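You operate a simulated robot arm through the tools that you are given. There is no shell and no other tool. Be economical: measure what you need, move in short steps, check, and stop when the job is done.

Carry out the task below with a simulated robot arm. There is one attempt and no reset: what you move stays moved.

Task
On the counter top, make the yellow tag and the green towel pack change places.

It is judged by the outcome, as a careful person would: the job done as asked, and still so three seconds after it is handed in. It fails if anything else is knocked over, pushed out of place, dropped, spilled or broken. Flat cloth is picked up by pressing the open fingertips on it (5 to 10 N) and closing them slowly along it; thin cloth reads only 2 to 8 mm in the jaws.

Robot
A 7-joint arm with a two-finger parallel gripper on a trunk, on a base that drives. Base frame: it is fixed to the floor where the robot stands at the start and does not move with it; the origin is under the middle of the robot, x ahead of it, y to its left, z up. Units: cm, rad, N and s.
With the tool pointing down near the work surface it reaches from about 20 to 74 cm from the robot's upright axis, wherever it stands. Its first joint turns from -2.897 to 2.897 rad. Payload 1.57 kg.
Tool frame: the origin (TCP) lies between the finger pads and is the grasp point; the fingertips stand 3 cm ahead of it; z points along the fingers, y is the line along which they close. The gripper opens to 11 cm. The fingers are 2.4 cm wide and 1.2 cm thick; the gripper's body (4.8 by 11.2 cm) begins 7.8 cm behind the TCP.
Orientation is told as [roll, pitch, yaw] about the base's x, y, z axes, in that order, counted from this pose: with the fingers straight down and closing along the base's y, the tool's x points along the base's -x, its y along +y and its z along -z.

Tools
- The arm moves only by the tool nudge_tool. Its argument "plan" is a list of rows, each a list of 3 entries, a list of its own where there are three numbers: the shift along the base's x, y, z in cm, then the turn, a rotation vector about the base's x, y, z in rad, then the opening in per cent of the stroke, from 0 (shut) to 100 (fully open). In form: [[[x, y, z], [rx, ry, rz], fingers], ...]. A call has 1 to 10 rows; each row shifts and turns the commanded pose from where the row before left it. Rows are played at 5 a second. More than 5 cm and 0.15 rad between two rows, or a gripper value outside its range, and nothing of the call is played. A pose out of reach is approached as far as the arm can. The call stops where the force on the tool passes 40 N (or 10 N more than at its start, if that is more) or the arm is blocked; 0.2 s more then pass. The fingers move at their own pace (about 4.5 cm/s each) and stop on an object; they squeeze with about 25 N. The grip force told is the motor's: it shows also when the fingers shut on nothing. Time passes only in rows, and 0.2 s behind the last, so rows that do not move let the fingers close. It gives the time, the measured TCP pose, the force on the tool (base axes), the opening and the grip force at its end, in the units of the frame above (readings bear some noise).
- Cameras (640 x 400 px; columns grow to the right, rows downward): "scene" is now at [2.35, 13.59, 159.94]; the picture's right is [-0.24, -0.97, 0.00], its down [-0.60, 0.15, -0.79] and it looks along [0.76, -0.19, -0.62] (base axes); focal length 273 px, centre (320, 200). "wrist" rides on the gripper at [-3.6, 0, -8] in the tool frame; the picture's right is [0.00, -1.00, 0.00], its down [0.97, 0.00, -0.24] and it looks along [0.24, 0.00, 0.97] (tool axes); focal length 218 px, centre (320, 200).
- grab_frame(camera): a new picture of that camera. It takes no simulated time.
- slide_trunk(by): slides the trunk up (or, below 0, down) by that many cm; the arm and the scene camera ride with it, the base frame stays. It gives what a move gives, with no picture.
- roll_base(legs): drives the robot by 1 to 6 legs, each [ahead, turn to the left] in cm and rad, along the robot's own axes; the way and the turn of a leg run together, so that a leg with both is an arc; at most 150 cm and 3.142 rad a leg. The arm and the cameras ride along, it lands a little off, and it stops where it bumps. It gives what a move gives.
- pan_tilt(pan, tilt): turns the head with the scene camera to pan (to the left, within 2.705 rad either way) and tilt (down, from -0.506 to 1.204), counted from straight ahead of the robot. It gives what a move gives.
- measure_at(camera, pixels): for up to 12 pixels [column, row] of the newest picture of that camera ("zoom" is the newest enlarged one), the place [x, y, z] in the base frame of the surface seen there, good to about 0.2 cm. It takes no simulated time.
- inspect(camera, box): a new picture of the part [left, top, right, bottom] of that camera's present view, enlarged. It takes no simulated time.
- finish_job(): hands the job in; it is judged then, once.

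Work in short steps. Measure before you move; look again where a grasp or a placing could have gone wrong, and mend it. You have 110 turns and 78 pictures in all, those below and enlarged ones among them. Open the gripper and draw the arm clear of the work before you hand the job in, unless the task says otherwise; then end with one line.

The tools are called after "Request:" as name(argument=value, ...) on one line, values as JSON. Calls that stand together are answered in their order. nudge_tool: Moves the arm, as the interface text tells. Its arguments: {"type":"object","properties":{"plan":{"type":"array","items":{"type":"array"}}},"required":["plan"]} The other tools are called the same way: slide_trunk (by) slides the trunk up or down; roll_base (legs) drives the base; pan_tilt (pan, tilt) turns the head that bears the scene camera; grab_frame (camera) takes a picture; measure_at (camera, pixels) gives the place of the surface under pixels of a picture; inspect (camera, box) takes an enlarged picture of a part of a camera's view; finish_job () hands the job in.

At the start:

```text
t: 0.0
tool_pos: [38.34, -7.13, 125.36]
orientation: [-0.001, -0.001, 0.0]
force: [-0.4, 0.2, 0.5]
width: 11.02
finger_force: 0.1
trunk travel left (down, up): [-52.5, 6.5]
robot x, y, heading: [-0.23, 0.24, 0.005]
head pan, tilt: [-0.239, 0.665]
```

scene: 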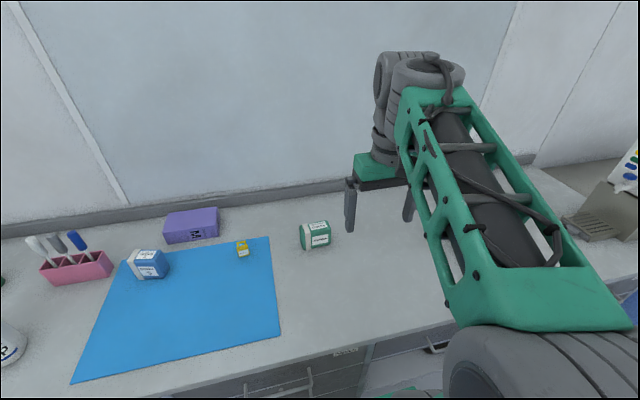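
wrist: 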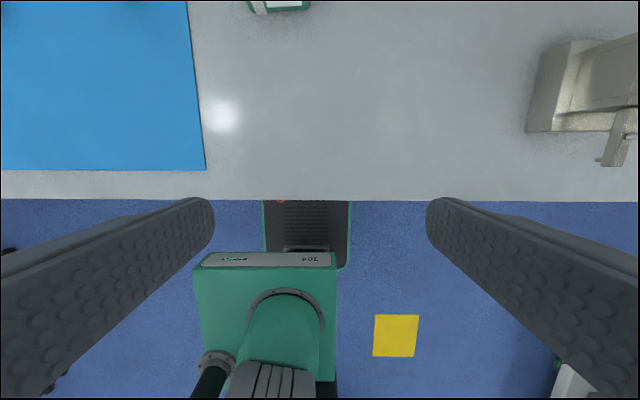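

The scene shows a yellow item near (242,249) on the blue mat and a green pack near (315,235). I enlarge both to check what they are.

Request:
inspect(camera="scene", box=[200, 190, 360, 290])

Request:
inspect(camera="scene", box=[0, 190, 240, 340])

Request:
pan_tilt(pan=-0.9, tilt=0.665)

Request:
grab_frame(camera="scene")

```text
4.00 times, centred on (280, 240) of scene
```

zoom: 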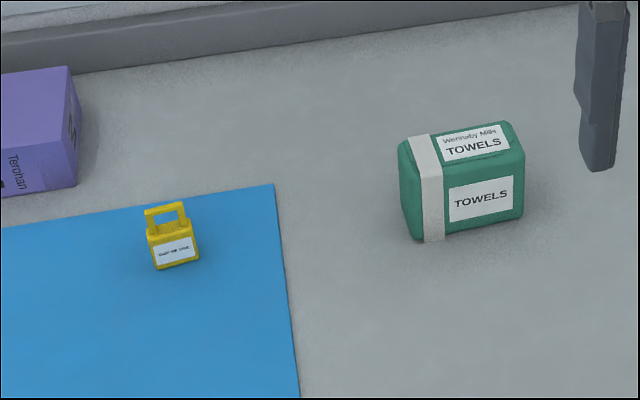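

```text
2.67 times, centred on (120, 265) of scene
```

zoom: 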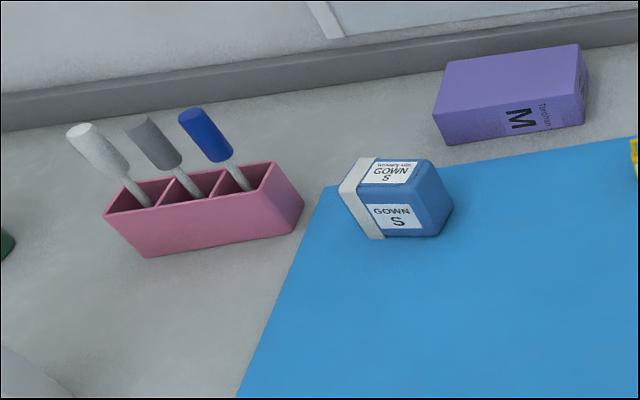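

```text
t: 1.0
tool_pos: [38.25, -7.17, 125.39]
orientation: [-0.001, 0.0, 0.0]
force: [0.1, -0.2, 0.6]
width: 11.0
finger_force: 0.1
trunk travel left (down, up): [-52.5, 6.5]
robot x, y, heading: [0.33, 0.14, -0.002]
head pan, tilt: [-0.901, 0.665]
```

```text
73 pictures are left
```

scene: 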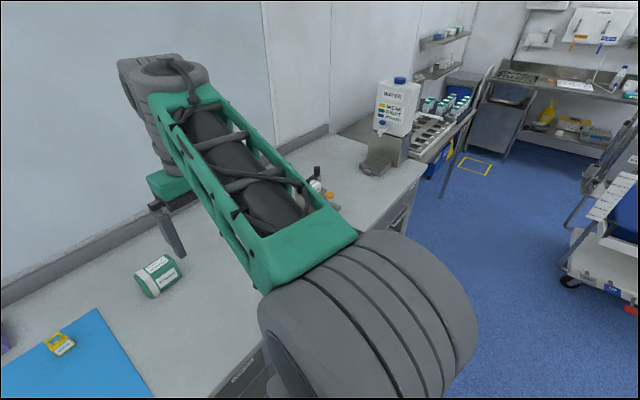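

The yellow tag (padlock-shaped) and towel pack are the only candidates. I turn the head back to them and take an enlarged view to measure.

Request:
pan_tilt(pan=-0.15, tilt=0.75)

Request:
grab_frame(camera="scene")

```text
t: 2.1
tool_pos: [38.34, -7.09, 125.44]
orientation: [-0.002, 0.0, -0.001]
force: [-0.1, -0.6, 0.2]
width: 11.01
finger_force: 0.1
trunk travel left (down, up): [-52.5, 6.5]
robot x, y, heading: [0.11, -0.19, 0.001]
head pan, tilt: [-0.15, 0.75]
```

```text
72 pictures are left
```

scene: 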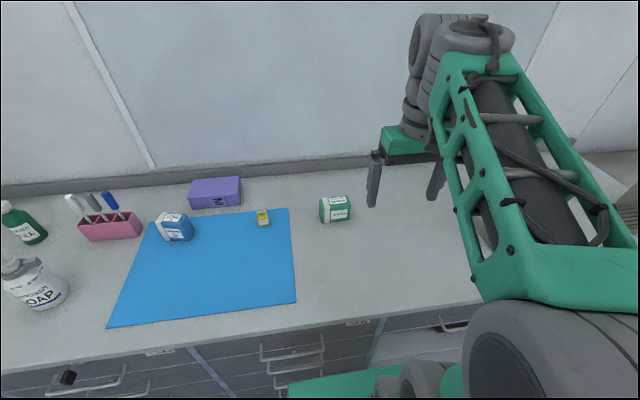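

Tag now near (263,217), pack near (335,208). I enlarge tightly for measuring.

Request:
inspect(camera="scene", box=[240, 180, 368, 260])

```text
5.00 times, centred on (304, 220) of scene
```

zoom: 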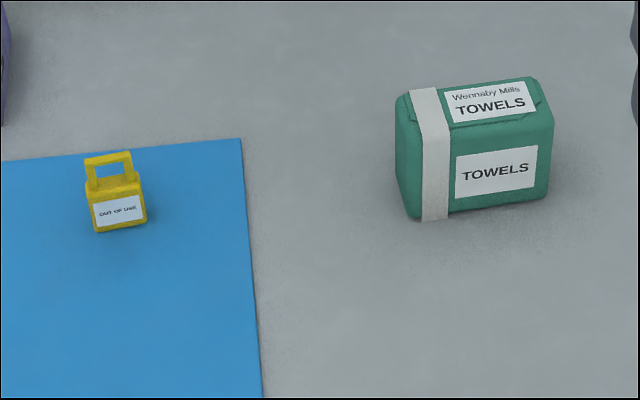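

The enlarged view shows the tag's body at (118,212), its handle at (108,160), and the pack's top at (480,105). I measure their corners.

Request:
measure_at(camera="zoom", pixels=[[97, 230], [146, 220], [92, 197], [140, 183], [108, 156], [118, 190], [420, 218], [545, 198], [402, 100], [533, 80], [450, 122], [550, 113]])

Request:
measure_at(camera="zoom", pixels=[[245, 145], [170, 240], [300, 250], [85, 163], [130, 155], [405, 208], [398, 150], [240, 138], [262, 395]])

```text
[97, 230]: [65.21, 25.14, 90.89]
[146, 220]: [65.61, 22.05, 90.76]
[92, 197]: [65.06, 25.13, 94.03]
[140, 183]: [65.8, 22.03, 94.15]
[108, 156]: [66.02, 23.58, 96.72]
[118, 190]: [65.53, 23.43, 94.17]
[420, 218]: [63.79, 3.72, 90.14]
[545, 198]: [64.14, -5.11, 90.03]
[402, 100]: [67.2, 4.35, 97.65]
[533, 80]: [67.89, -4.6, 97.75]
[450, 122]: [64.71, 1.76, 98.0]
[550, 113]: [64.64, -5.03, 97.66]
```

```text
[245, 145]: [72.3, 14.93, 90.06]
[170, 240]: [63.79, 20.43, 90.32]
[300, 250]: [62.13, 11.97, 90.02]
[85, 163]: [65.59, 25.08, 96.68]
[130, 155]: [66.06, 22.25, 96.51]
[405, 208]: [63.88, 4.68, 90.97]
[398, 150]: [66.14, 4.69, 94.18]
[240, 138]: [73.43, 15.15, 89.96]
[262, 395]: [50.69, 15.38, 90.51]
```

The tag stands upright at about (66, 23.5), 3 cm wide along y and z up to 96.7. The pack spans y -5.1 to 4.7 and about x 63.8–69, up to z 98. I move the open gripper above the tag and look.

Request:
nudge_tool(plan=[[[2.7, 3.1, -1], [0, 0, 0], 100], [[2.7, 3.1, -1], [0, 0, 0], 100], [[2.7, 3.1, -1], [0, 0, 0], 100], [[2.7, 3.1, -1], [0, 0, 0], 100], [[2.7, 3.1, -1], [0, 0, 0], 100], [[2.7, 3.1, -1], [0, 0, 0], 100], [[2.7, 3.1, -1], [0, 0, 0], 100], [[2.7, 3.1, -1], [0, 0, 0], 100], [[2.7, 3.1, -1], [0, 0, 0], 100], [[2.7, 2.7, -1], [0, 0, 0], 100]])

Request:
grab_frame(camera="wrist")

Request:
grab_frame(camera="scene")

```text
t: 4.3
tool_pos: [64.67, 23.32, 115.37]
orientation: [-0.001, -0.001, -0.001]
force: [0.3, -0.6, 0.2]
width: 11.0
finger_force: 0.0
out of reach, approached as far as the arm can: row 10
trunk travel left (down, up): [-52.5, 6.5]
robot x, y, heading: [-0.17, -0.3, 0.001]
head pan, tilt: [-0.15, 0.75]
```

```text
70 pictures are left
```

wrist: 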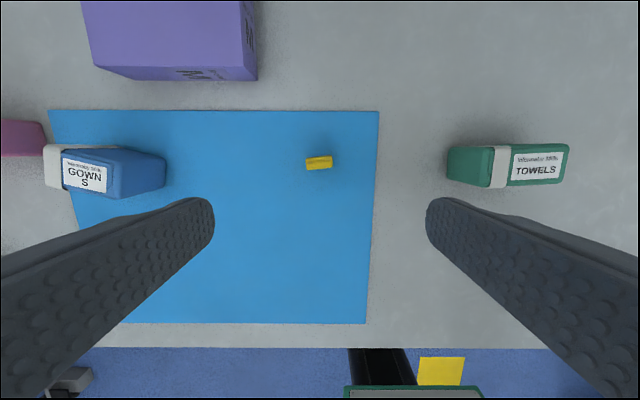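

```text
69 pictures are left
```

scene: 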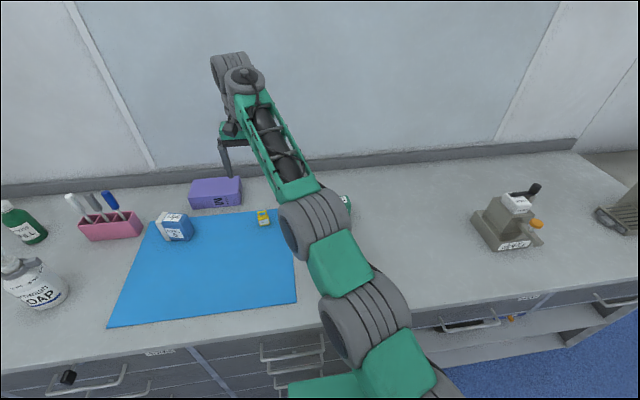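

The reach limit applies only at this height. I measure the tag top, pack and neighbours in the wrist view: tag (319,163), pack (508,165), purple box edge (180,78).

Request:
measure_at(camera="wrist", pixels=[[306, 159], [331, 156], [308, 170], [332, 167], [448, 150], [566, 145], [562, 183], [450, 180], [133, 80], [256, 81], [164, 160], [300, 348]])

Request:
inspect(camera="wrist", box=[280, 140, 360, 190])

Request:
inspect(camera="wrist", box=[430, 115, 590, 215])

```text
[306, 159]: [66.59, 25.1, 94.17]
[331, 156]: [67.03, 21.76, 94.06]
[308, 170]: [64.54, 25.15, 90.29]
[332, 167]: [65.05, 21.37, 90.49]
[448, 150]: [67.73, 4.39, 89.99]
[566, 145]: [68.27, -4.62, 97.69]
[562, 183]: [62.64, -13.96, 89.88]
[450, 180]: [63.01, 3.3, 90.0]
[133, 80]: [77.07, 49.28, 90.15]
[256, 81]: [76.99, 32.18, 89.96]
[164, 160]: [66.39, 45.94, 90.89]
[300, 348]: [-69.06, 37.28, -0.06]
```

```text
8.00 times, centred on (320, 165) of wrist
```

zoom: 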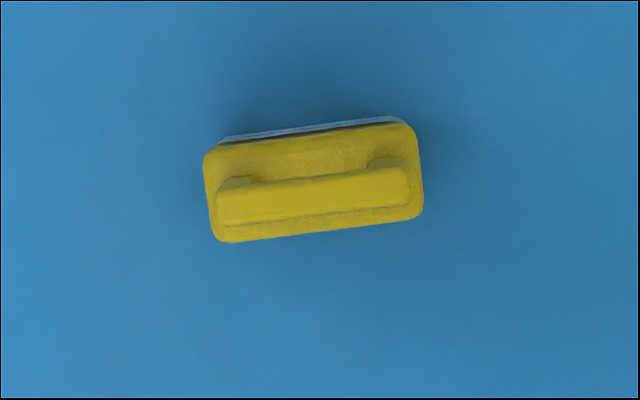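

```text
4.00 times, centred on (510, 165) of wrist
```

zoom: 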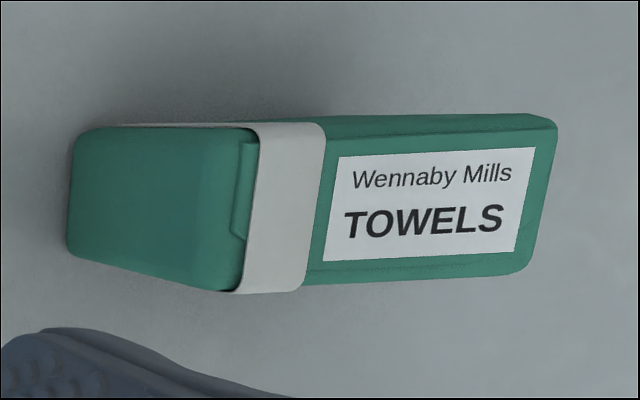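

The tag centre is about (66.1, 23.55) with yaw +0.13; the pack has yaw about +0.06. I descend to z≈101 with that yaw and re-read.

Request:
nudge_tool(plan=[[[0, 0, -5], [0, 0, 0.065], 100], [[0, 0, -5], [0, 0, 0.065], 100], [[0.5, 0, -4], [0, 0, 0], 100], [[0, 0, 0], [0, 0, 0], 100]])

Request:
grab_frame(camera="wrist")

```text
t: 5.3
tool_pos: [65.31, 23.17, 101.39]
orientation: [0.001, 0.001, 0.131]
force: [-0.1, 0.0, 0.6]
width: 11.02
finger_force: 0.2
trunk travel left (down, up): [-52.5, 6.5]
robot x, y, heading: [-0.04, 0.23, -0.0]
head pan, tilt: [-0.15, 0.75]
```

```text
66 pictures are left
```

wrist: 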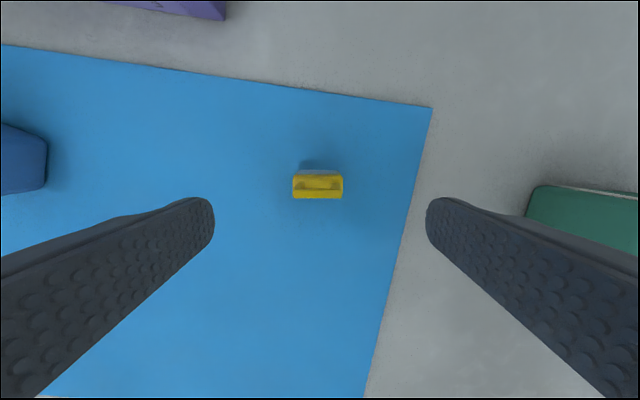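

Tag is square to the fingers and centred (318,186). I measure the body edges to fix x and y.

Request:
measure_at(camera="wrist", pixels=[[295, 178], [341, 178], [318, 196], [318, 178], [296, 196], [341, 196]])

```text
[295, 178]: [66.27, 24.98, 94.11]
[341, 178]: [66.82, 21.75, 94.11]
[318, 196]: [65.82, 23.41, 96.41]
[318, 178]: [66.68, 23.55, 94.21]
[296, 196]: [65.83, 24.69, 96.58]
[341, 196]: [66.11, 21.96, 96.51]
```

Body centre is about (66.0, 23.4). I lower to TCP z≈94 (fingertips at 91) and close, then check.

Request:
nudge_tool(plan=[[[0.7, 0.2, -2.5], [0, 0, 0], 100], [[0, 0, -2.5], [0, 0, 0], 100], [[0, 0, -2.3], [0, 0, 0], 100], [[0, 0, 0], [0, 0, 0], 50], [[0, 0, 0], [0, 0, 0], 0], [[0, 0, 0], [0, 0, 0], 0], [[0, 0, 0], [0, 0, 0], 0], [[0, 0, 0], [0, 0, 0], 0], [[0, 0, 0], [0, 0, 0], 0]])

Request:
grab_frame(camera="wrist")

```text
t: 7.3
tool_pos: [65.9, 23.27, 93.87]
orientation: [0.0, 0.0, 0.128]
force: [-0.9, -0.8, 0.4]
width: 3.5
finger_force: 24.8
trunk travel left (down, up): [-52.5, 6.5]
robot x, y, heading: [0.06, -0.19, -0.002]
head pan, tilt: [-0.15, 0.75]
```

```text
65 pictures are left
```

wrist: 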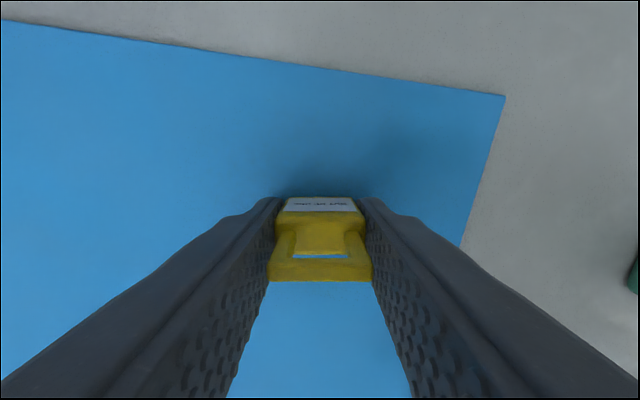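

Gripped at 3.5 cm with 24.8 N. I lift and carry it to a temporary spot on the bare counter around (54, 9).

Request:
nudge_tool(plan=[[[0, 0, 3], [0, 0, 0], 0], [[0, 0, 4], [0, 0, 0], 0], [[-3, -3, 2], [0, 0, 0], 0], [[-3, -3.5, 0], [0, 0, 0], 0], [[-3, -4, 0], [0, 0, 0], 0], [[-3, -4, 0], [0, 0, 0], 0], [[0, 0, 0], [0, 0, 0], 0]])

Request:
grab_frame(camera="wrist")

Request:
grab_frame(camera="scene")

```text
t: 8.9
tool_pos: [53.99, 8.79, 102.51]
orientation: [0.0, 0.0, 0.13]
force: [0.2, -0.1, -1.1]
width: 3.53
finger_force: 24.5
trunk travel left (down, up): [-52.5, 6.5]
robot x, y, heading: [-0.09, 0.13, 0.001]
head pan, tilt: [-0.15, 0.75]
```

```text
64 pictures are left
```

wrist: 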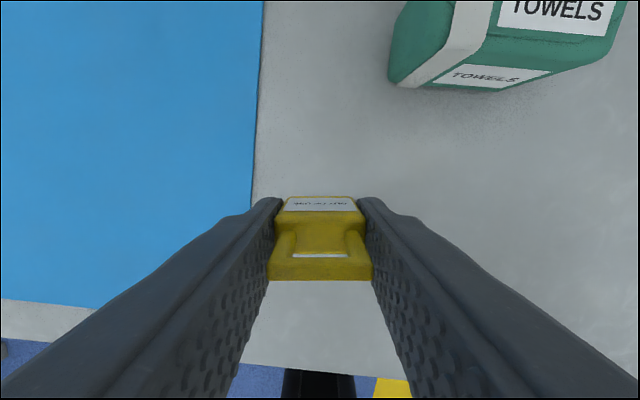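

```text
63 pictures are left
```

scene: 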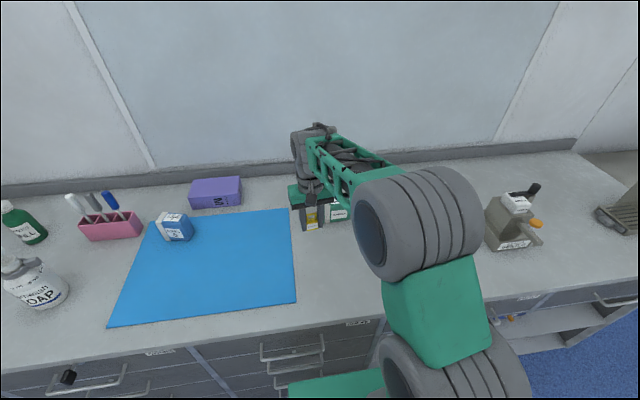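

The tag is firmly held and unmoved in the jaws. I lower it: down 8.5, then small steps watching the force.

Request:
nudge_tool(plan=[[[0, 0, -4], [0, 0, 0], 0], [[0, 0, -3.5], [0, 0, 0], 0], [[0, 0, -1], [0, 0, 0], 0], [[0, 0, 0], [0, 0, 0], 0]])

Request:
nudge_tool(plan=[[[0, 0, -0.25], [0, 0, 0], 0], [[0, 0, 0], [0, 0, 0], 0]])

Request:
grab_frame(camera="wrist")

```text
t: 9.9
tool_pos: [54.05, 8.97, 94.26]
orientation: [-0.001, 0.0, 0.128]
force: [0.0, 0.0, 0.0]
width: 3.52
finger_force: 24.9
trunk travel left (down, up): [-52.5, 6.5]
robot x, y, heading: [-0.1, -0.36, 0.002]
head pan, tilt: [-0.15, 0.75]
```

```text
t: 10.5
tool_pos: [54.05, 9.0, 94.11]
orientation: [0.0, 0.002, 0.129]
force: [0.1, -1.1, -0.9]
width: 3.51
finger_force: 24.9
trunk travel left (down, up): [-52.5, 6.5]
robot x, y, heading: [-0.06, 0.1, -0.002]
head pan, tilt: [-0.15, 0.75]
```

```text
62 pictures are left
```

wrist: 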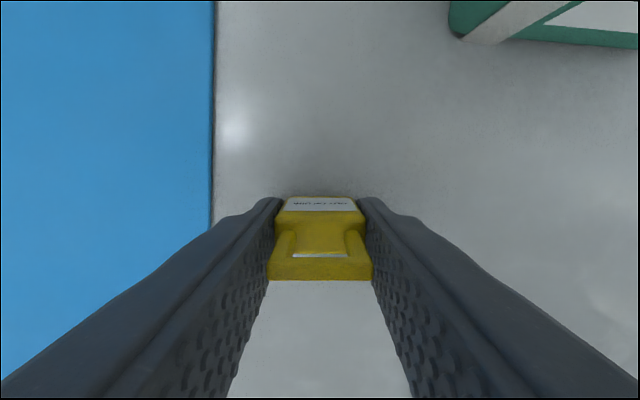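

No contact force yet. I go down in small steps.

Request:
nudge_tool(plan=[[[0, 0, -0.2], [0, 0, 0], 0], [[0, 0, 0], [0, 0, 0], 0]])

Request:
nudge_tool(plan=[[[0, 0, -0.15], [0, 0, 0], 0], [[0, 0, 0], [0, 0, 0], 0]])

```text
t: 11.1
tool_pos: [53.92, 8.99, 93.88]
orientation: [0.0, 0.001, 0.131]
force: [0.3, -0.5, 0.0]
width: 3.51
finger_force: 25.1
trunk travel left (down, up): [-52.5, 6.5]
robot x, y, heading: [-0.22, -0.13, 0.005]
head pan, tilt: [-0.15, 0.75]
```

```text
t: 11.7
tool_pos: [53.99, 8.94, 93.77]
orientation: [0.002, 0.001, 0.129]
force: [0.2, 0.2, 0.1]
width: 3.52
finger_force: 25.0
trunk travel left (down, up): [-52.5, 6.5]
robot x, y, heading: [0.32, -0.1, 0.001]
head pan, tilt: [-0.15, 0.75]
```

Still free; two more fine steps to find the contact.

Request:
nudge_tool(plan=[[[0, 0, -0.15], [0, 0, 0], 0], [[0, 0, 0], [0, 0, 0], 0]])

Request:
nudge_tool(plan=[[[0, 0, -0.1], [0, 0, 0], 0], [[0, 0, 0], [0, 0, 0], 0]])

```text
t: 12.3
tool_pos: [53.9, 8.8, 93.61]
orientation: [0.0, 0.0, 0.129]
force: [-1.2, -0.1, -0.7]
width: 3.52
finger_force: 25.2
trunk travel left (down, up): [-52.5, 6.5]
robot x, y, heading: [-0.12, -0.06, -0.001]
head pan, tilt: [-0.15, 0.75]
```

```text
t: 12.9
tool_pos: [53.87, 8.88, 93.44]
orientation: [-0.001, 0.0, 0.129]
force: [-1.0, -0.4, 0.6]
width: 3.51
finger_force: 24.6
trunk travel left (down, up): [-52.5, 6.5]
robot x, y, heading: [-0.04, -0.12, -0.003]
head pan, tilt: [-0.15, 0.75]
```

Net descent is now 0.35 cm below the pick height on the mat. One or two more 0.1 steps.

Request:
nudge_tool(plan=[[[0, 0, -0.1], [0, 0, 0], 0], [[0, 0, 0], [0, 0, 0], 0]])

Request:
inspect(camera="scene", box=[260, 170, 388, 250])

```text
t: 13.5
tool_pos: [53.89, 8.94, 93.56]
orientation: [0.001, 0.001, 0.129]
force: [-0.6, -0.5, 0.7]
width: 3.51
finger_force: 25.0
trunk travel left (down, up): [-52.5, 6.5]
robot x, y, heading: [0.21, 0.07, 0.001]
head pan, tilt: [-0.15, 0.75]
```

```text
5.00 times, centred on (324, 210) of scene
```

zoom: 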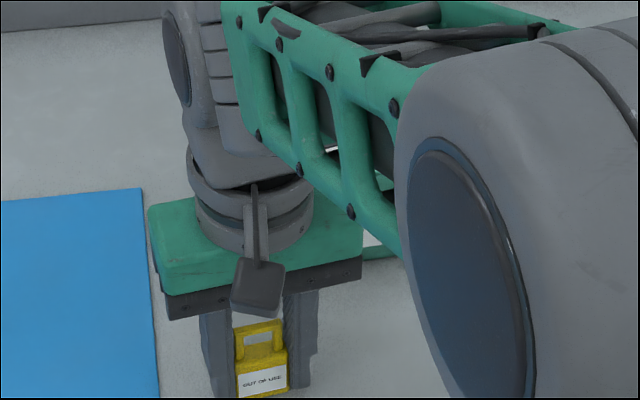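

Readings hover near 93.5 with little force. I step 0.1 further, twice, to find solid contact.

Request:
nudge_tool(plan=[[[0, 0, -0.1], [0, 0, 0], 0], [[0, 0, 0], [0, 0, 0], 0]])

Request:
nudge_tool(plan=[[[0, 0, -0.1], [0, 0, 0], 0], [[0, 0, 0], [0, 0, 0], 0]])

```text
t: 14.1
tool_pos: [53.99, 8.83, 93.27]
orientation: [0.0, -0.003, 0.129]
force: [0.7, -1.0, 10.9]
width: 3.53
finger_force: 25.7
trunk travel left (down, up): [-52.5, 6.5]
robot x, y, heading: [0.2, 0.01, -0.0]
head pan, tilt: [-0.15, 0.75]
```

```text
t: 14.7
tool_pos: [53.92, 8.88, 93.48]
orientation: [0.001, -0.004, 0.13]
force: [0.6, -0.3, 22.7]
width: 3.52
finger_force: 25.1
trunk travel left (down, up): [-52.5, 6.5]
robot x, y, heading: [-0.21, -0.03, 0.002]
head pan, tilt: [-0.15, 0.75]
```

Contact reached (22.7 N). I ease up 0.15, open, and rise clear.

Request:
nudge_tool(plan=[[[0, 0, 0.15], [0, 0, 0], 0], [[0, 0, 0], [0, 0, 0], 45], [[0, 0, 0], [0, 0, 0], 60], [[0, 0, 0], [0, 0, 0], 80], [[0, 0, 0], [0, 0, 0], 80], [[0, 0, 3], [0, 0, 0], 80], [[0, 0, 4], [0, 0, 0], 80], [[0, 0, 5], [0, 0, 0], 80]])

Request:
grab_frame(camera="wrist")

```text
t: 16.5
tool_pos: [53.6, 8.99, 105.35]
orientation: [0.0, 0.003, 0.129]
force: [0.9, 0.2, -0.4]
width: 8.79
finger_force: 0.0
trunk travel left (down, up): [-52.5, 6.5]
robot x, y, heading: [-0.18, -0.24, -0.0]
head pan, tilt: [-0.15, 0.75]
```

```text
60 pictures are left
```

wrist: 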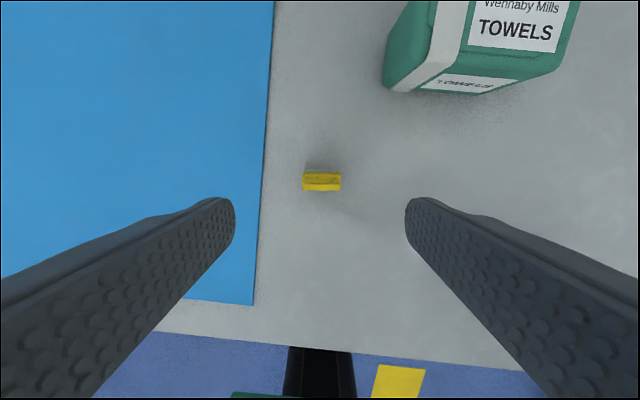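

Tag stands upright at its temporary spot. Now I move over the pack (66, -0.2), turning +1.5 rad so the fingers close along x.

Request:
nudge_tool(plan=[[[0, 0, 3], [0, 0, 0.15], 100], [[1, -1, 0], [0, 0, 0.15], 100], [[1.5, -1, 0], [0, 0, 0.15], 100], [[1.5, -1, 0], [0, 0, 0.15], 100], [[1.5, -1, 0], [0, 0, 0.15], 100], [[1.5, -1, 0], [0, 0, 0.15], 100], [[1.5, -1, 0], [0, 0, 0.15], 100], [[1.5, -1, 0], [0, 0, 0.15], 100], [[1.2, -1.2, 0], [0, 0, 0.15], 100], [[1.2, -1, 0], [0, 0, 0.15], 100]])

Request:
grab_frame(camera="wrist")

```text
t: 18.7
tool_pos: [66.19, -0.4, 108.3]
orientation: [0.0, 0.0, 1.633]
force: [-1.3, -0.3, 1.6]
width: 10.99
finger_force: 0.0
trunk travel left (down, up): [-52.5, 6.5]
robot x, y, heading: [0.16, -0.22, 0.001]
head pan, tilt: [-0.15, 0.75]
```

```text
59 pictures are left
```

wrist: 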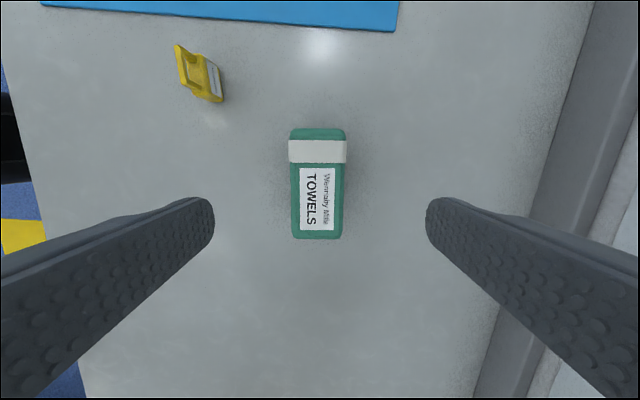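

Pack sits at cols 290–346, rows 128–240, square to the fingers. I measure its edges.

Request:
measure_at(camera="wrist", pixels=[[294, 134], [342, 134], [295, 235], [338, 235], [318, 131], [318, 237], [293, 190], [343, 190]])

Request:
inspect(camera="wrist", box=[240, 110, 400, 250])

```text
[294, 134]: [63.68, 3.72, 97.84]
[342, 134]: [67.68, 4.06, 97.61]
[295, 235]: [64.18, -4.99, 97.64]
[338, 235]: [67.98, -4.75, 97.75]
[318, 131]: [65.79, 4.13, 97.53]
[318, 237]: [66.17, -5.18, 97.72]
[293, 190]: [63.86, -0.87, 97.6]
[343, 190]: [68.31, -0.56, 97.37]
```

```text
2.86 times, centred on (320, 180) of wrist
```

zoom: 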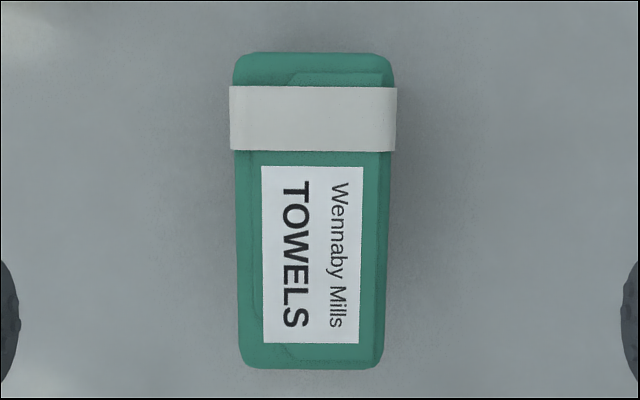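

Pack centre is (66.0, -0.4), about 4.4 cm thick along x. I lower 13.8 to TCP z≈94.5 and close.

Request:
nudge_tool(plan=[[[-0.1, 0, -4], [0, 0, -0.015], 100], [[0, 0, -4], [0, 0, 0], 100], [[0, 0, -3.5], [0, 0, 0], 100], [[0, 0, -2.3], [0, 0, 0], 100], [[0, 0, 0], [0, 0, 0], 50], [[0, 0, 0], [0, 0, 0], 20], [[0, 0, 0], [0, 0, 0], 20], [[0, 0, 0], [0, 0, 0], 20], [[0, 0, 0], [0, 0, 0], 20]])

Request:
grab_frame(camera="wrist")

```text
t: 20.7
tool_pos: [66.14, -0.18, 94.4]
orientation: [0.0, 0.0, 1.617]
force: [0.2, -0.6, -1.0]
width: 4.77
finger_force: 24.8
trunk travel left (down, up): [-52.5, 6.5]
robot x, y, heading: [0.12, 0.14, 0.002]
head pan, tilt: [-0.15, 0.75]
```

```text
57 pictures are left
```

wrist: 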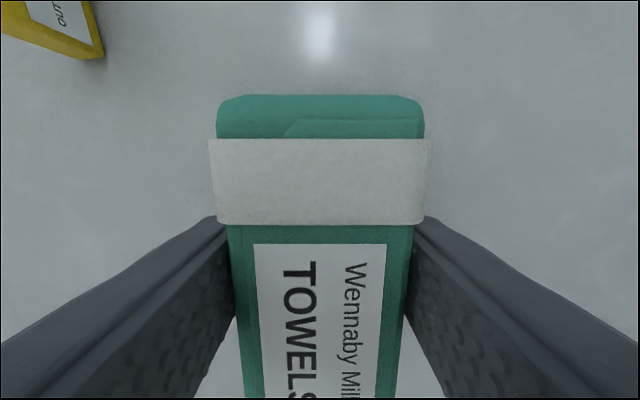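

Pack held at 4.77 cm. I lift 6.5 and carry +23.8 in y (the tag at x≈54 is out of the way), then look.

Request:
nudge_tool(plan=[[[0, 0, 3], [0, 0, 0], 20], [[0, 0, 3.5], [0, 0, 0], 20], [[0, 3, 0], [0, 0, 0], 20], [[0, 4, 0], [0, 0, 0], 20], [[0, 4, 0], [0, 0, 0], 20], [[0, 4, 0], [0, 0, 0], 20], [[0, 4, 0], [0, 0, 0], 20], [[0, 4.8, 0], [0, 0, 0], 20], [[0, 0, 0], [0, 0, 0], 20]])

Request:
grab_frame(camera="wrist")

Request:
grab_frame(camera="scene")

```text
t: 22.7
tool_pos: [66.1, 23.53, 100.94]
orientation: [0.0, 0.0, 1.613]
force: [0.6, 0.3, -1.6]
width: 4.79
finger_force: 25.6
trunk travel left (down, up): [-52.5, 6.5]
robot x, y, heading: [0.25, -0.2, 0.006]
head pan, tilt: [-0.15, 0.75]
```

```text
56 pictures are left
```

wrist: 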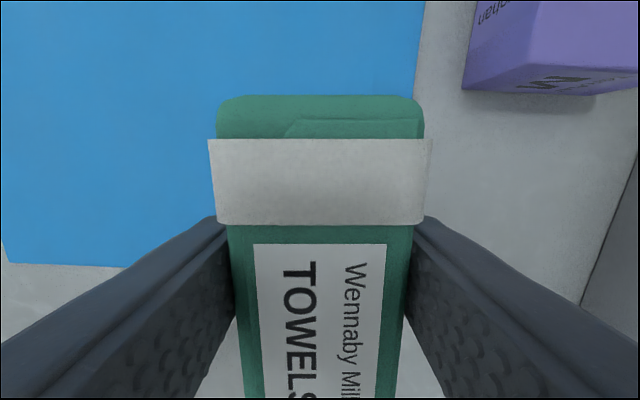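

```text
55 pictures are left
```

scene: 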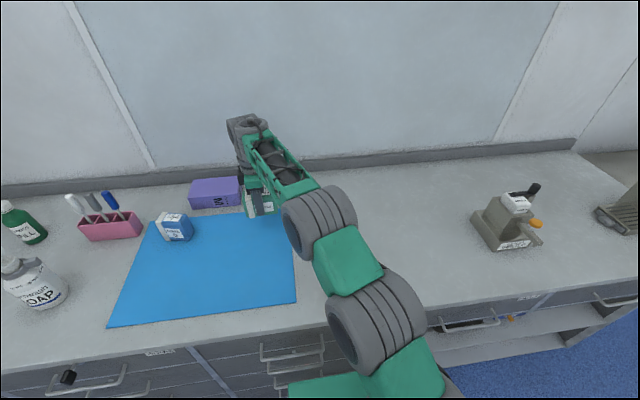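

Pack is held over the tag's old place, clear of the purple box. I lower 5.8, then in small steps to contact.

Request:
nudge_tool(plan=[[[0, 0, -3], [0, 0, 0], 20], [[0, 0, -2], [0, 0, 0], 20], [[0, 0, -0.8], [0, 0, 0], 20], [[0, 0, 0], [0, 0, 0], 20]])

Request:
nudge_tool(plan=[[[0, 0, -0.15], [0, 0, 0], 20], [[0, 0, 0], [0, 0, 0], 20]])

Request:
nudge_tool(plan=[[[0, 0, -0.1], [0, 0, 0], 20], [[0, 0, 0], [0, 0, 0], 20]])

```text
t: 23.7
tool_pos: [66.1, 23.47, 94.98]
orientation: [-0.002, 0.0, 1.614]
force: [0.3, -0.1, -0.7]
width: 4.78
finger_force: 25.1
trunk travel left (down, up): [-52.5, 6.5]
robot x, y, heading: [0.08, 0.12, -0.0]
head pan, tilt: [-0.15, 0.75]
```

```text
t: 24.3
tool_pos: [66.28, 23.66, 94.9]
orientation: [-0.001, -0.001, 1.614]
force: [0.0, -0.4, -0.4]
width: 4.76
finger_force: 25.2
trunk travel left (down, up): [-52.5, 6.5]
robot x, y, heading: [0.19, -0.23, -0.0]
head pan, tilt: [-0.15, 0.75]
```

```text
t: 24.9
tool_pos: [66.16, 23.51, 94.96]
orientation: [0.001, 0.0, 1.613]
force: [0.4, -0.2, -1.9]
width: 4.79
finger_force: 25.3
trunk travel left (down, up): [-52.5, 6.5]
robot x, y, heading: [0.12, 0.04, 0.001]
head pan, tilt: [-0.15, 0.75]
```

No contact yet (net +0.45 above pick height); two more 0.1 steps.

Request:
nudge_tool(plan=[[[0, 0, -0.1], [0, 0, 0], 20], [[0, 0, 0], [0, 0, 0], 20]])

Request:
nudge_tool(plan=[[[0, 0, -0.1], [0, 0, 0], 20], [[0, 0, 0], [0, 0, 0], 20]])

```text
t: 25.5
tool_pos: [66.09, 23.5, 94.89]
orientation: [0.001, -0.001, 1.615]
force: [-0.5, -0.5, -0.1]
width: 4.78
finger_force: 25.3
trunk travel left (down, up): [-52.5, 6.5]
robot x, y, heading: [0.14, -0.04, -0.002]
head pan, tilt: [-0.15, 0.75]
```

```text
t: 26.1
tool_pos: [66.11, 23.5, 94.97]
orientation: [-0.002, 0.0, 1.614]
force: [1.5, -1.6, 7.4]
width: 4.76
finger_force: 25.2
trunk travel left (down, up): [-52.5, 6.5]
robot x, y, heading: [0.12, -0.21, 0.004]
head pan, tilt: [-0.15, 0.75]
```

Contact (7.4 N). I open the fingers and rise straight up, then look.

Request:
nudge_tool(plan=[[[0, 0, 0], [0, 0, 0], 55], [[0, 0, 0], [0, 0, 0], 70], [[0, 0, 0], [0, 0, 0], 90], [[0, 0, 0], [0, 0, 0], 90], [[0, 0, 3], [0, 0, 0], 90], [[0, 0, 4], [0, 0, 0], 90], [[0, 0, 4], [0, 0, 0], 90]])

Request:
grab_frame(camera="wrist")

```text
t: 27.7
tool_pos: [66.27, 23.5, 105.8]
orientation: [0.002, 0.001, 1.614]
force: [0.2, -0.3, 0.9]
width: 9.89
finger_force: 0.1
trunk travel left (down, up): [-52.5, 6.5]
robot x, y, heading: [0.06, 0.12, 0.001]
head pan, tilt: [-0.15, 0.75]
```

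```text
54 pictures are left
```

wrist: 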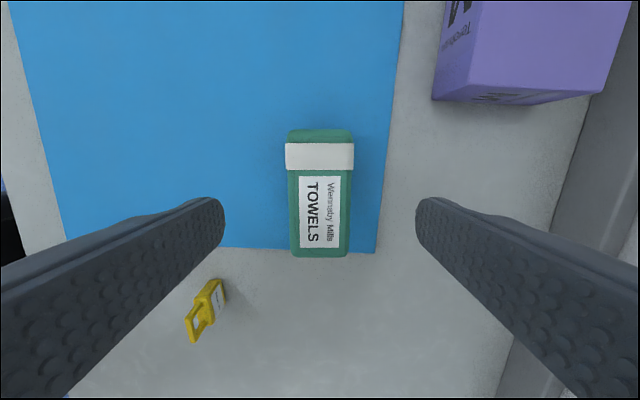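

The pack stands on the mat. I go back over the tag at (54, 8.9), turning back to yaw 0.13.

Request:
nudge_tool(plan=[[[-1.2, -1.46, 0], [0, 0, -0.1485], 90], [[-1.2, -1.46, 0], [0, 0, -0.1485], 90], [[-1.2, -1.46, 0], [0, 0, -0.1485], 90], [[-1.2, -1.46, 0], [0, 0, -0.1485], 90], [[-1.2, -1.46, 0], [0, 0, -0.1485], 90], [[-1.2, -1.46, 0], [0, 0, -0.1485], 90], [[-1.2, -1.46, 0], [0, 0, -0.1485], 90], [[-1.2, -1.46, 0], [0, 0, -0.1485], 90], [[-1.2, -1.46, 0], [0, 0, -0.1485], 90], [[-1.3, -1.46, 0], [0, 0, -0.1485], 90]])

Request:
grab_frame(camera="wrist")

```text
t: 29.9
tool_pos: [54.11, 8.89, 105.9]
orientation: [0.001, -0.003, 0.126]
force: [0.8, 0.1, 0.8]
width: 9.89
finger_force: 0.2
trunk travel left (down, up): [-52.5, 6.5]
robot x, y, heading: [0.23, -0.22, -0.001]
head pan, tilt: [-0.15, 0.75]
```

```text
53 pictures are left
```

wrist: 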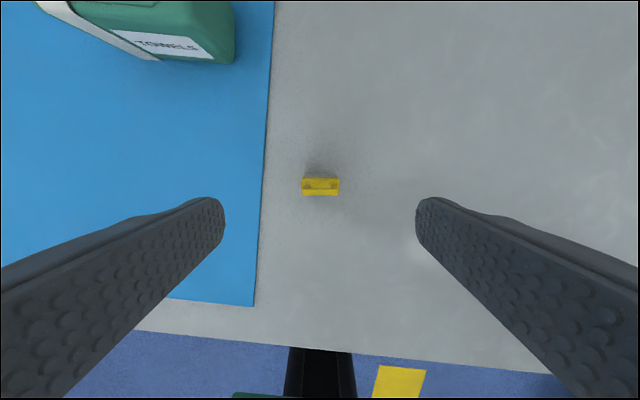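

The tag is centred (320,186) as before. I lower to TCP z≈93.9 and close on it.

Request:
nudge_tool(plan=[[[0, 0, -4], [0, 0, 0], 90], [[0, 0, -4], [0, 0, 0], 90], [[0, 0, -3], [0, 0, 0], 90], [[0, 0, -1], [0, 0, 0], 90], [[0, 0, 0], [0, 0, 0], 50], [[0, 0, 0], [0, 0, 0], 0], [[0, 0, 0], [0, 0, 0], 0], [[0, 0, 0], [0, 0, 0], 0], [[0, 0, 0], [0, 0, 0], 0], [[0, 0, 0], [0, 0, 0], 0]])

Request:
grab_frame(camera="wrist")

```text
t: 32.1
tool_pos: [54.01, 9.0, 93.85]
orientation: [-0.001, 0.0, 0.13]
force: [-0.2, 0.4, 0.4]
width: 3.48
finger_force: 25.0
trunk travel left (down, up): [-52.5, 6.5]
robot x, y, heading: [-0.03, -0.04, 0.002]
head pan, tilt: [-0.15, 0.75]
```

```text
52 pictures are left
```

wrist: 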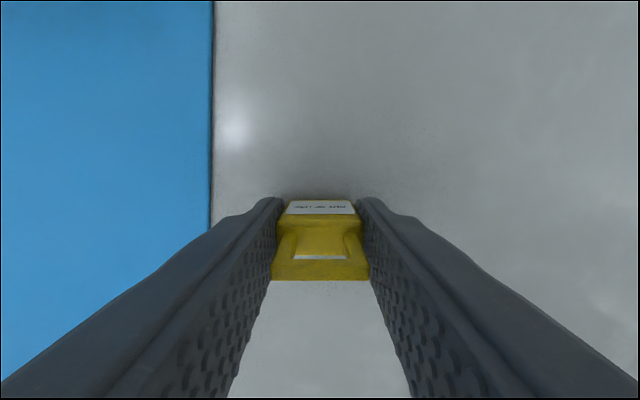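

Gripped at 3.48 cm. I lift 4 and carry it by (+12, -9.3) to the pack's old place, then lower 3.8.

Request:
nudge_tool(plan=[[[0, 0, 2], [0, 0, 0], 0], [[0, 0, 2], [0, 0, 0], 0], [[3, -2.3, 0], [0, 0, 0], 0], [[3, -2.3, 0], [0, 0, 0], 0], [[3, -2.3, 0], [0, 0, 0], 0], [[3, -2.4, 0], [0, 0, 0], 0], [[0, 0, 0], [0, 0, 0], 0], [[0, 0, -2.5], [0, 0, 0], 0], [[0, 0, -1.3], [0, 0, 0], 0], [[0, 0, 0], [0, 0, 0], 0]])

Request:
nudge_tool(plan=[[[0, 0, -0.1], [0, 0, 0], 0], [[0, 0, 0], [0, 0, 0], 0]])

Request:
nudge_tool(plan=[[[0, 0, -0.1], [0, 0, 0], 0], [[0, 0, 0], [0, 0, 0], 0]])

```text
t: 34.3
tool_pos: [66.19, -0.27, 93.96]
orientation: [-0.001, 0.001, 0.13]
force: [0.1, 0.6, 0.2]
width: 3.49
finger_force: 24.9
trunk travel left (down, up): [-52.5, 6.5]
robot x, y, heading: [0.05, -0.12, 0.005]
head pan, tilt: [-0.15, 0.75]
```

```text
t: 34.9
tool_pos: [66.12, -0.32, 93.88]
orientation: [0.0, 0.001, 0.129]
force: [0.0, 0.4, 1.7]
width: 3.46
finger_force: 24.8
trunk travel left (down, up): [-52.5, 6.5]
robot x, y, heading: [-0.07, 0.14, 0.0]
head pan, tilt: [-0.15, 0.75]
```

```text
t: 35.5
tool_pos: [66.25, -0.29, 93.77]
orientation: [0.0, 0.0, 0.129]
force: [0.3, 1.1, 7.2]
width: 3.48
finger_force: 25.2
trunk travel left (down, up): [-52.5, 6.5]
robot x, y, heading: [0.3, 0.5, 0.003]
head pan, tilt: [-0.15, 0.75]
```

Contact at 7.2 N. I open, rise, and draw the arm back toward its start height for checking.

Request:
nudge_tool(plan=[[[0, 0, 0], [0, 0, 0], 45], [[0, 0, 0], [0, 0, 0], 60], [[0, 0, 0], [0, 0, 0], 80], [[0, 0, 0], [0, 0, 0], 80], [[0, 0, 3], [0, 0, 0], 80], [[0, 0, 4], [0, 0, 0], 80], [[0, 0, 4], [0, 0, 0], 80]])

Request:
nudge_tool(plan=[[[-3, -2, 3], [0, 0, 0], 80], [[-3, -2, 3], [0, 0, 0], 80], [[-3, -2, 3], [0, 0, 0], 80], [[-3, -2, 3], [0, 0, 0], 80], [[-3, -2, 3], [0, 0, 0], 80], [[-3, -2, 3], [0, 0, 0], 80], [[-3, -2, 0], [0, 0, 0], 80], [[-3, -2, 0], [0, 0, 0], 80], [[-3, -2, 0], [0, 0, 0], 80]])

Request:
grab_frame(camera="scene")

Request:
inspect(camera="scene", box=[240, 160, 400, 260])

```text
t: 37.1
tool_pos: [66.15, -0.51, 104.68]
orientation: [0.0, 0.002, 0.13]
force: [-0.1, -0.5, 0.1]
width: 8.78
finger_force: 0.1
trunk travel left (down, up): [-52.5, 6.5]
robot x, y, heading: [0.08, -0.1, -0.003]
head pan, tilt: [-0.15, 0.75]
```

```text
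t: 39.1
tool_pos: [39.13, -18.53, 122.69]
orientation: [0.0, 0.0, 0.129]
force: [-0.7, 0.1, 0.4]
width: 8.8
finger_force: 0.0
trunk travel left (down, up): [-52.5, 6.5]
robot x, y, heading: [-0.13, -0.15, -0.004]
head pan, tilt: [-0.15, 0.75]
```

```text
51 pictures are left
```

scene: 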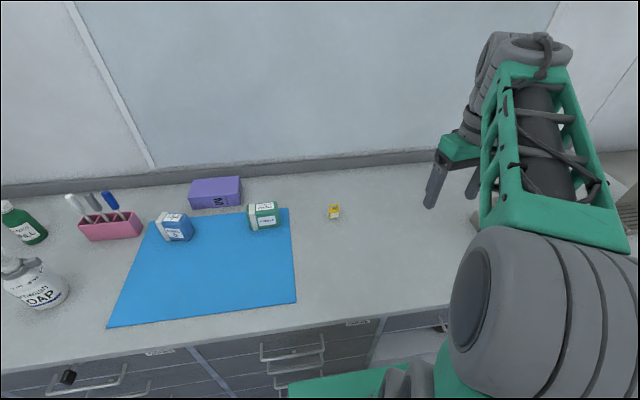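

```text
4.00 times, centred on (320, 210) of scene
```

zoom: 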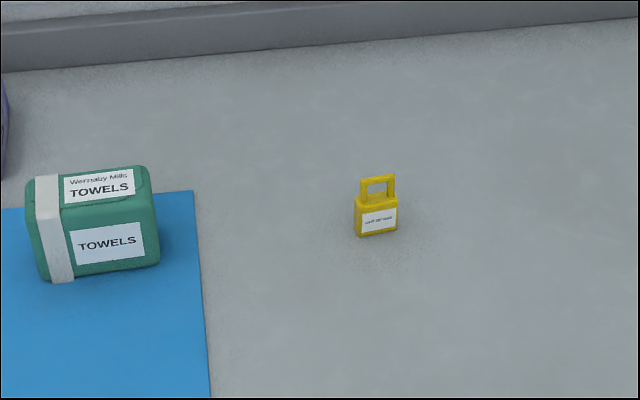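

Both stand upright in each other's places, the neighbours are unmoved, and the arm is clear. I hand it in.

Request:
finish_job()

```text
The job is handed in.
```

The yellow tag and the green towel pack have changed places: the last pictures show both upright, the pack on the blue mat, the tag on the bare counter, and nothing else moved.
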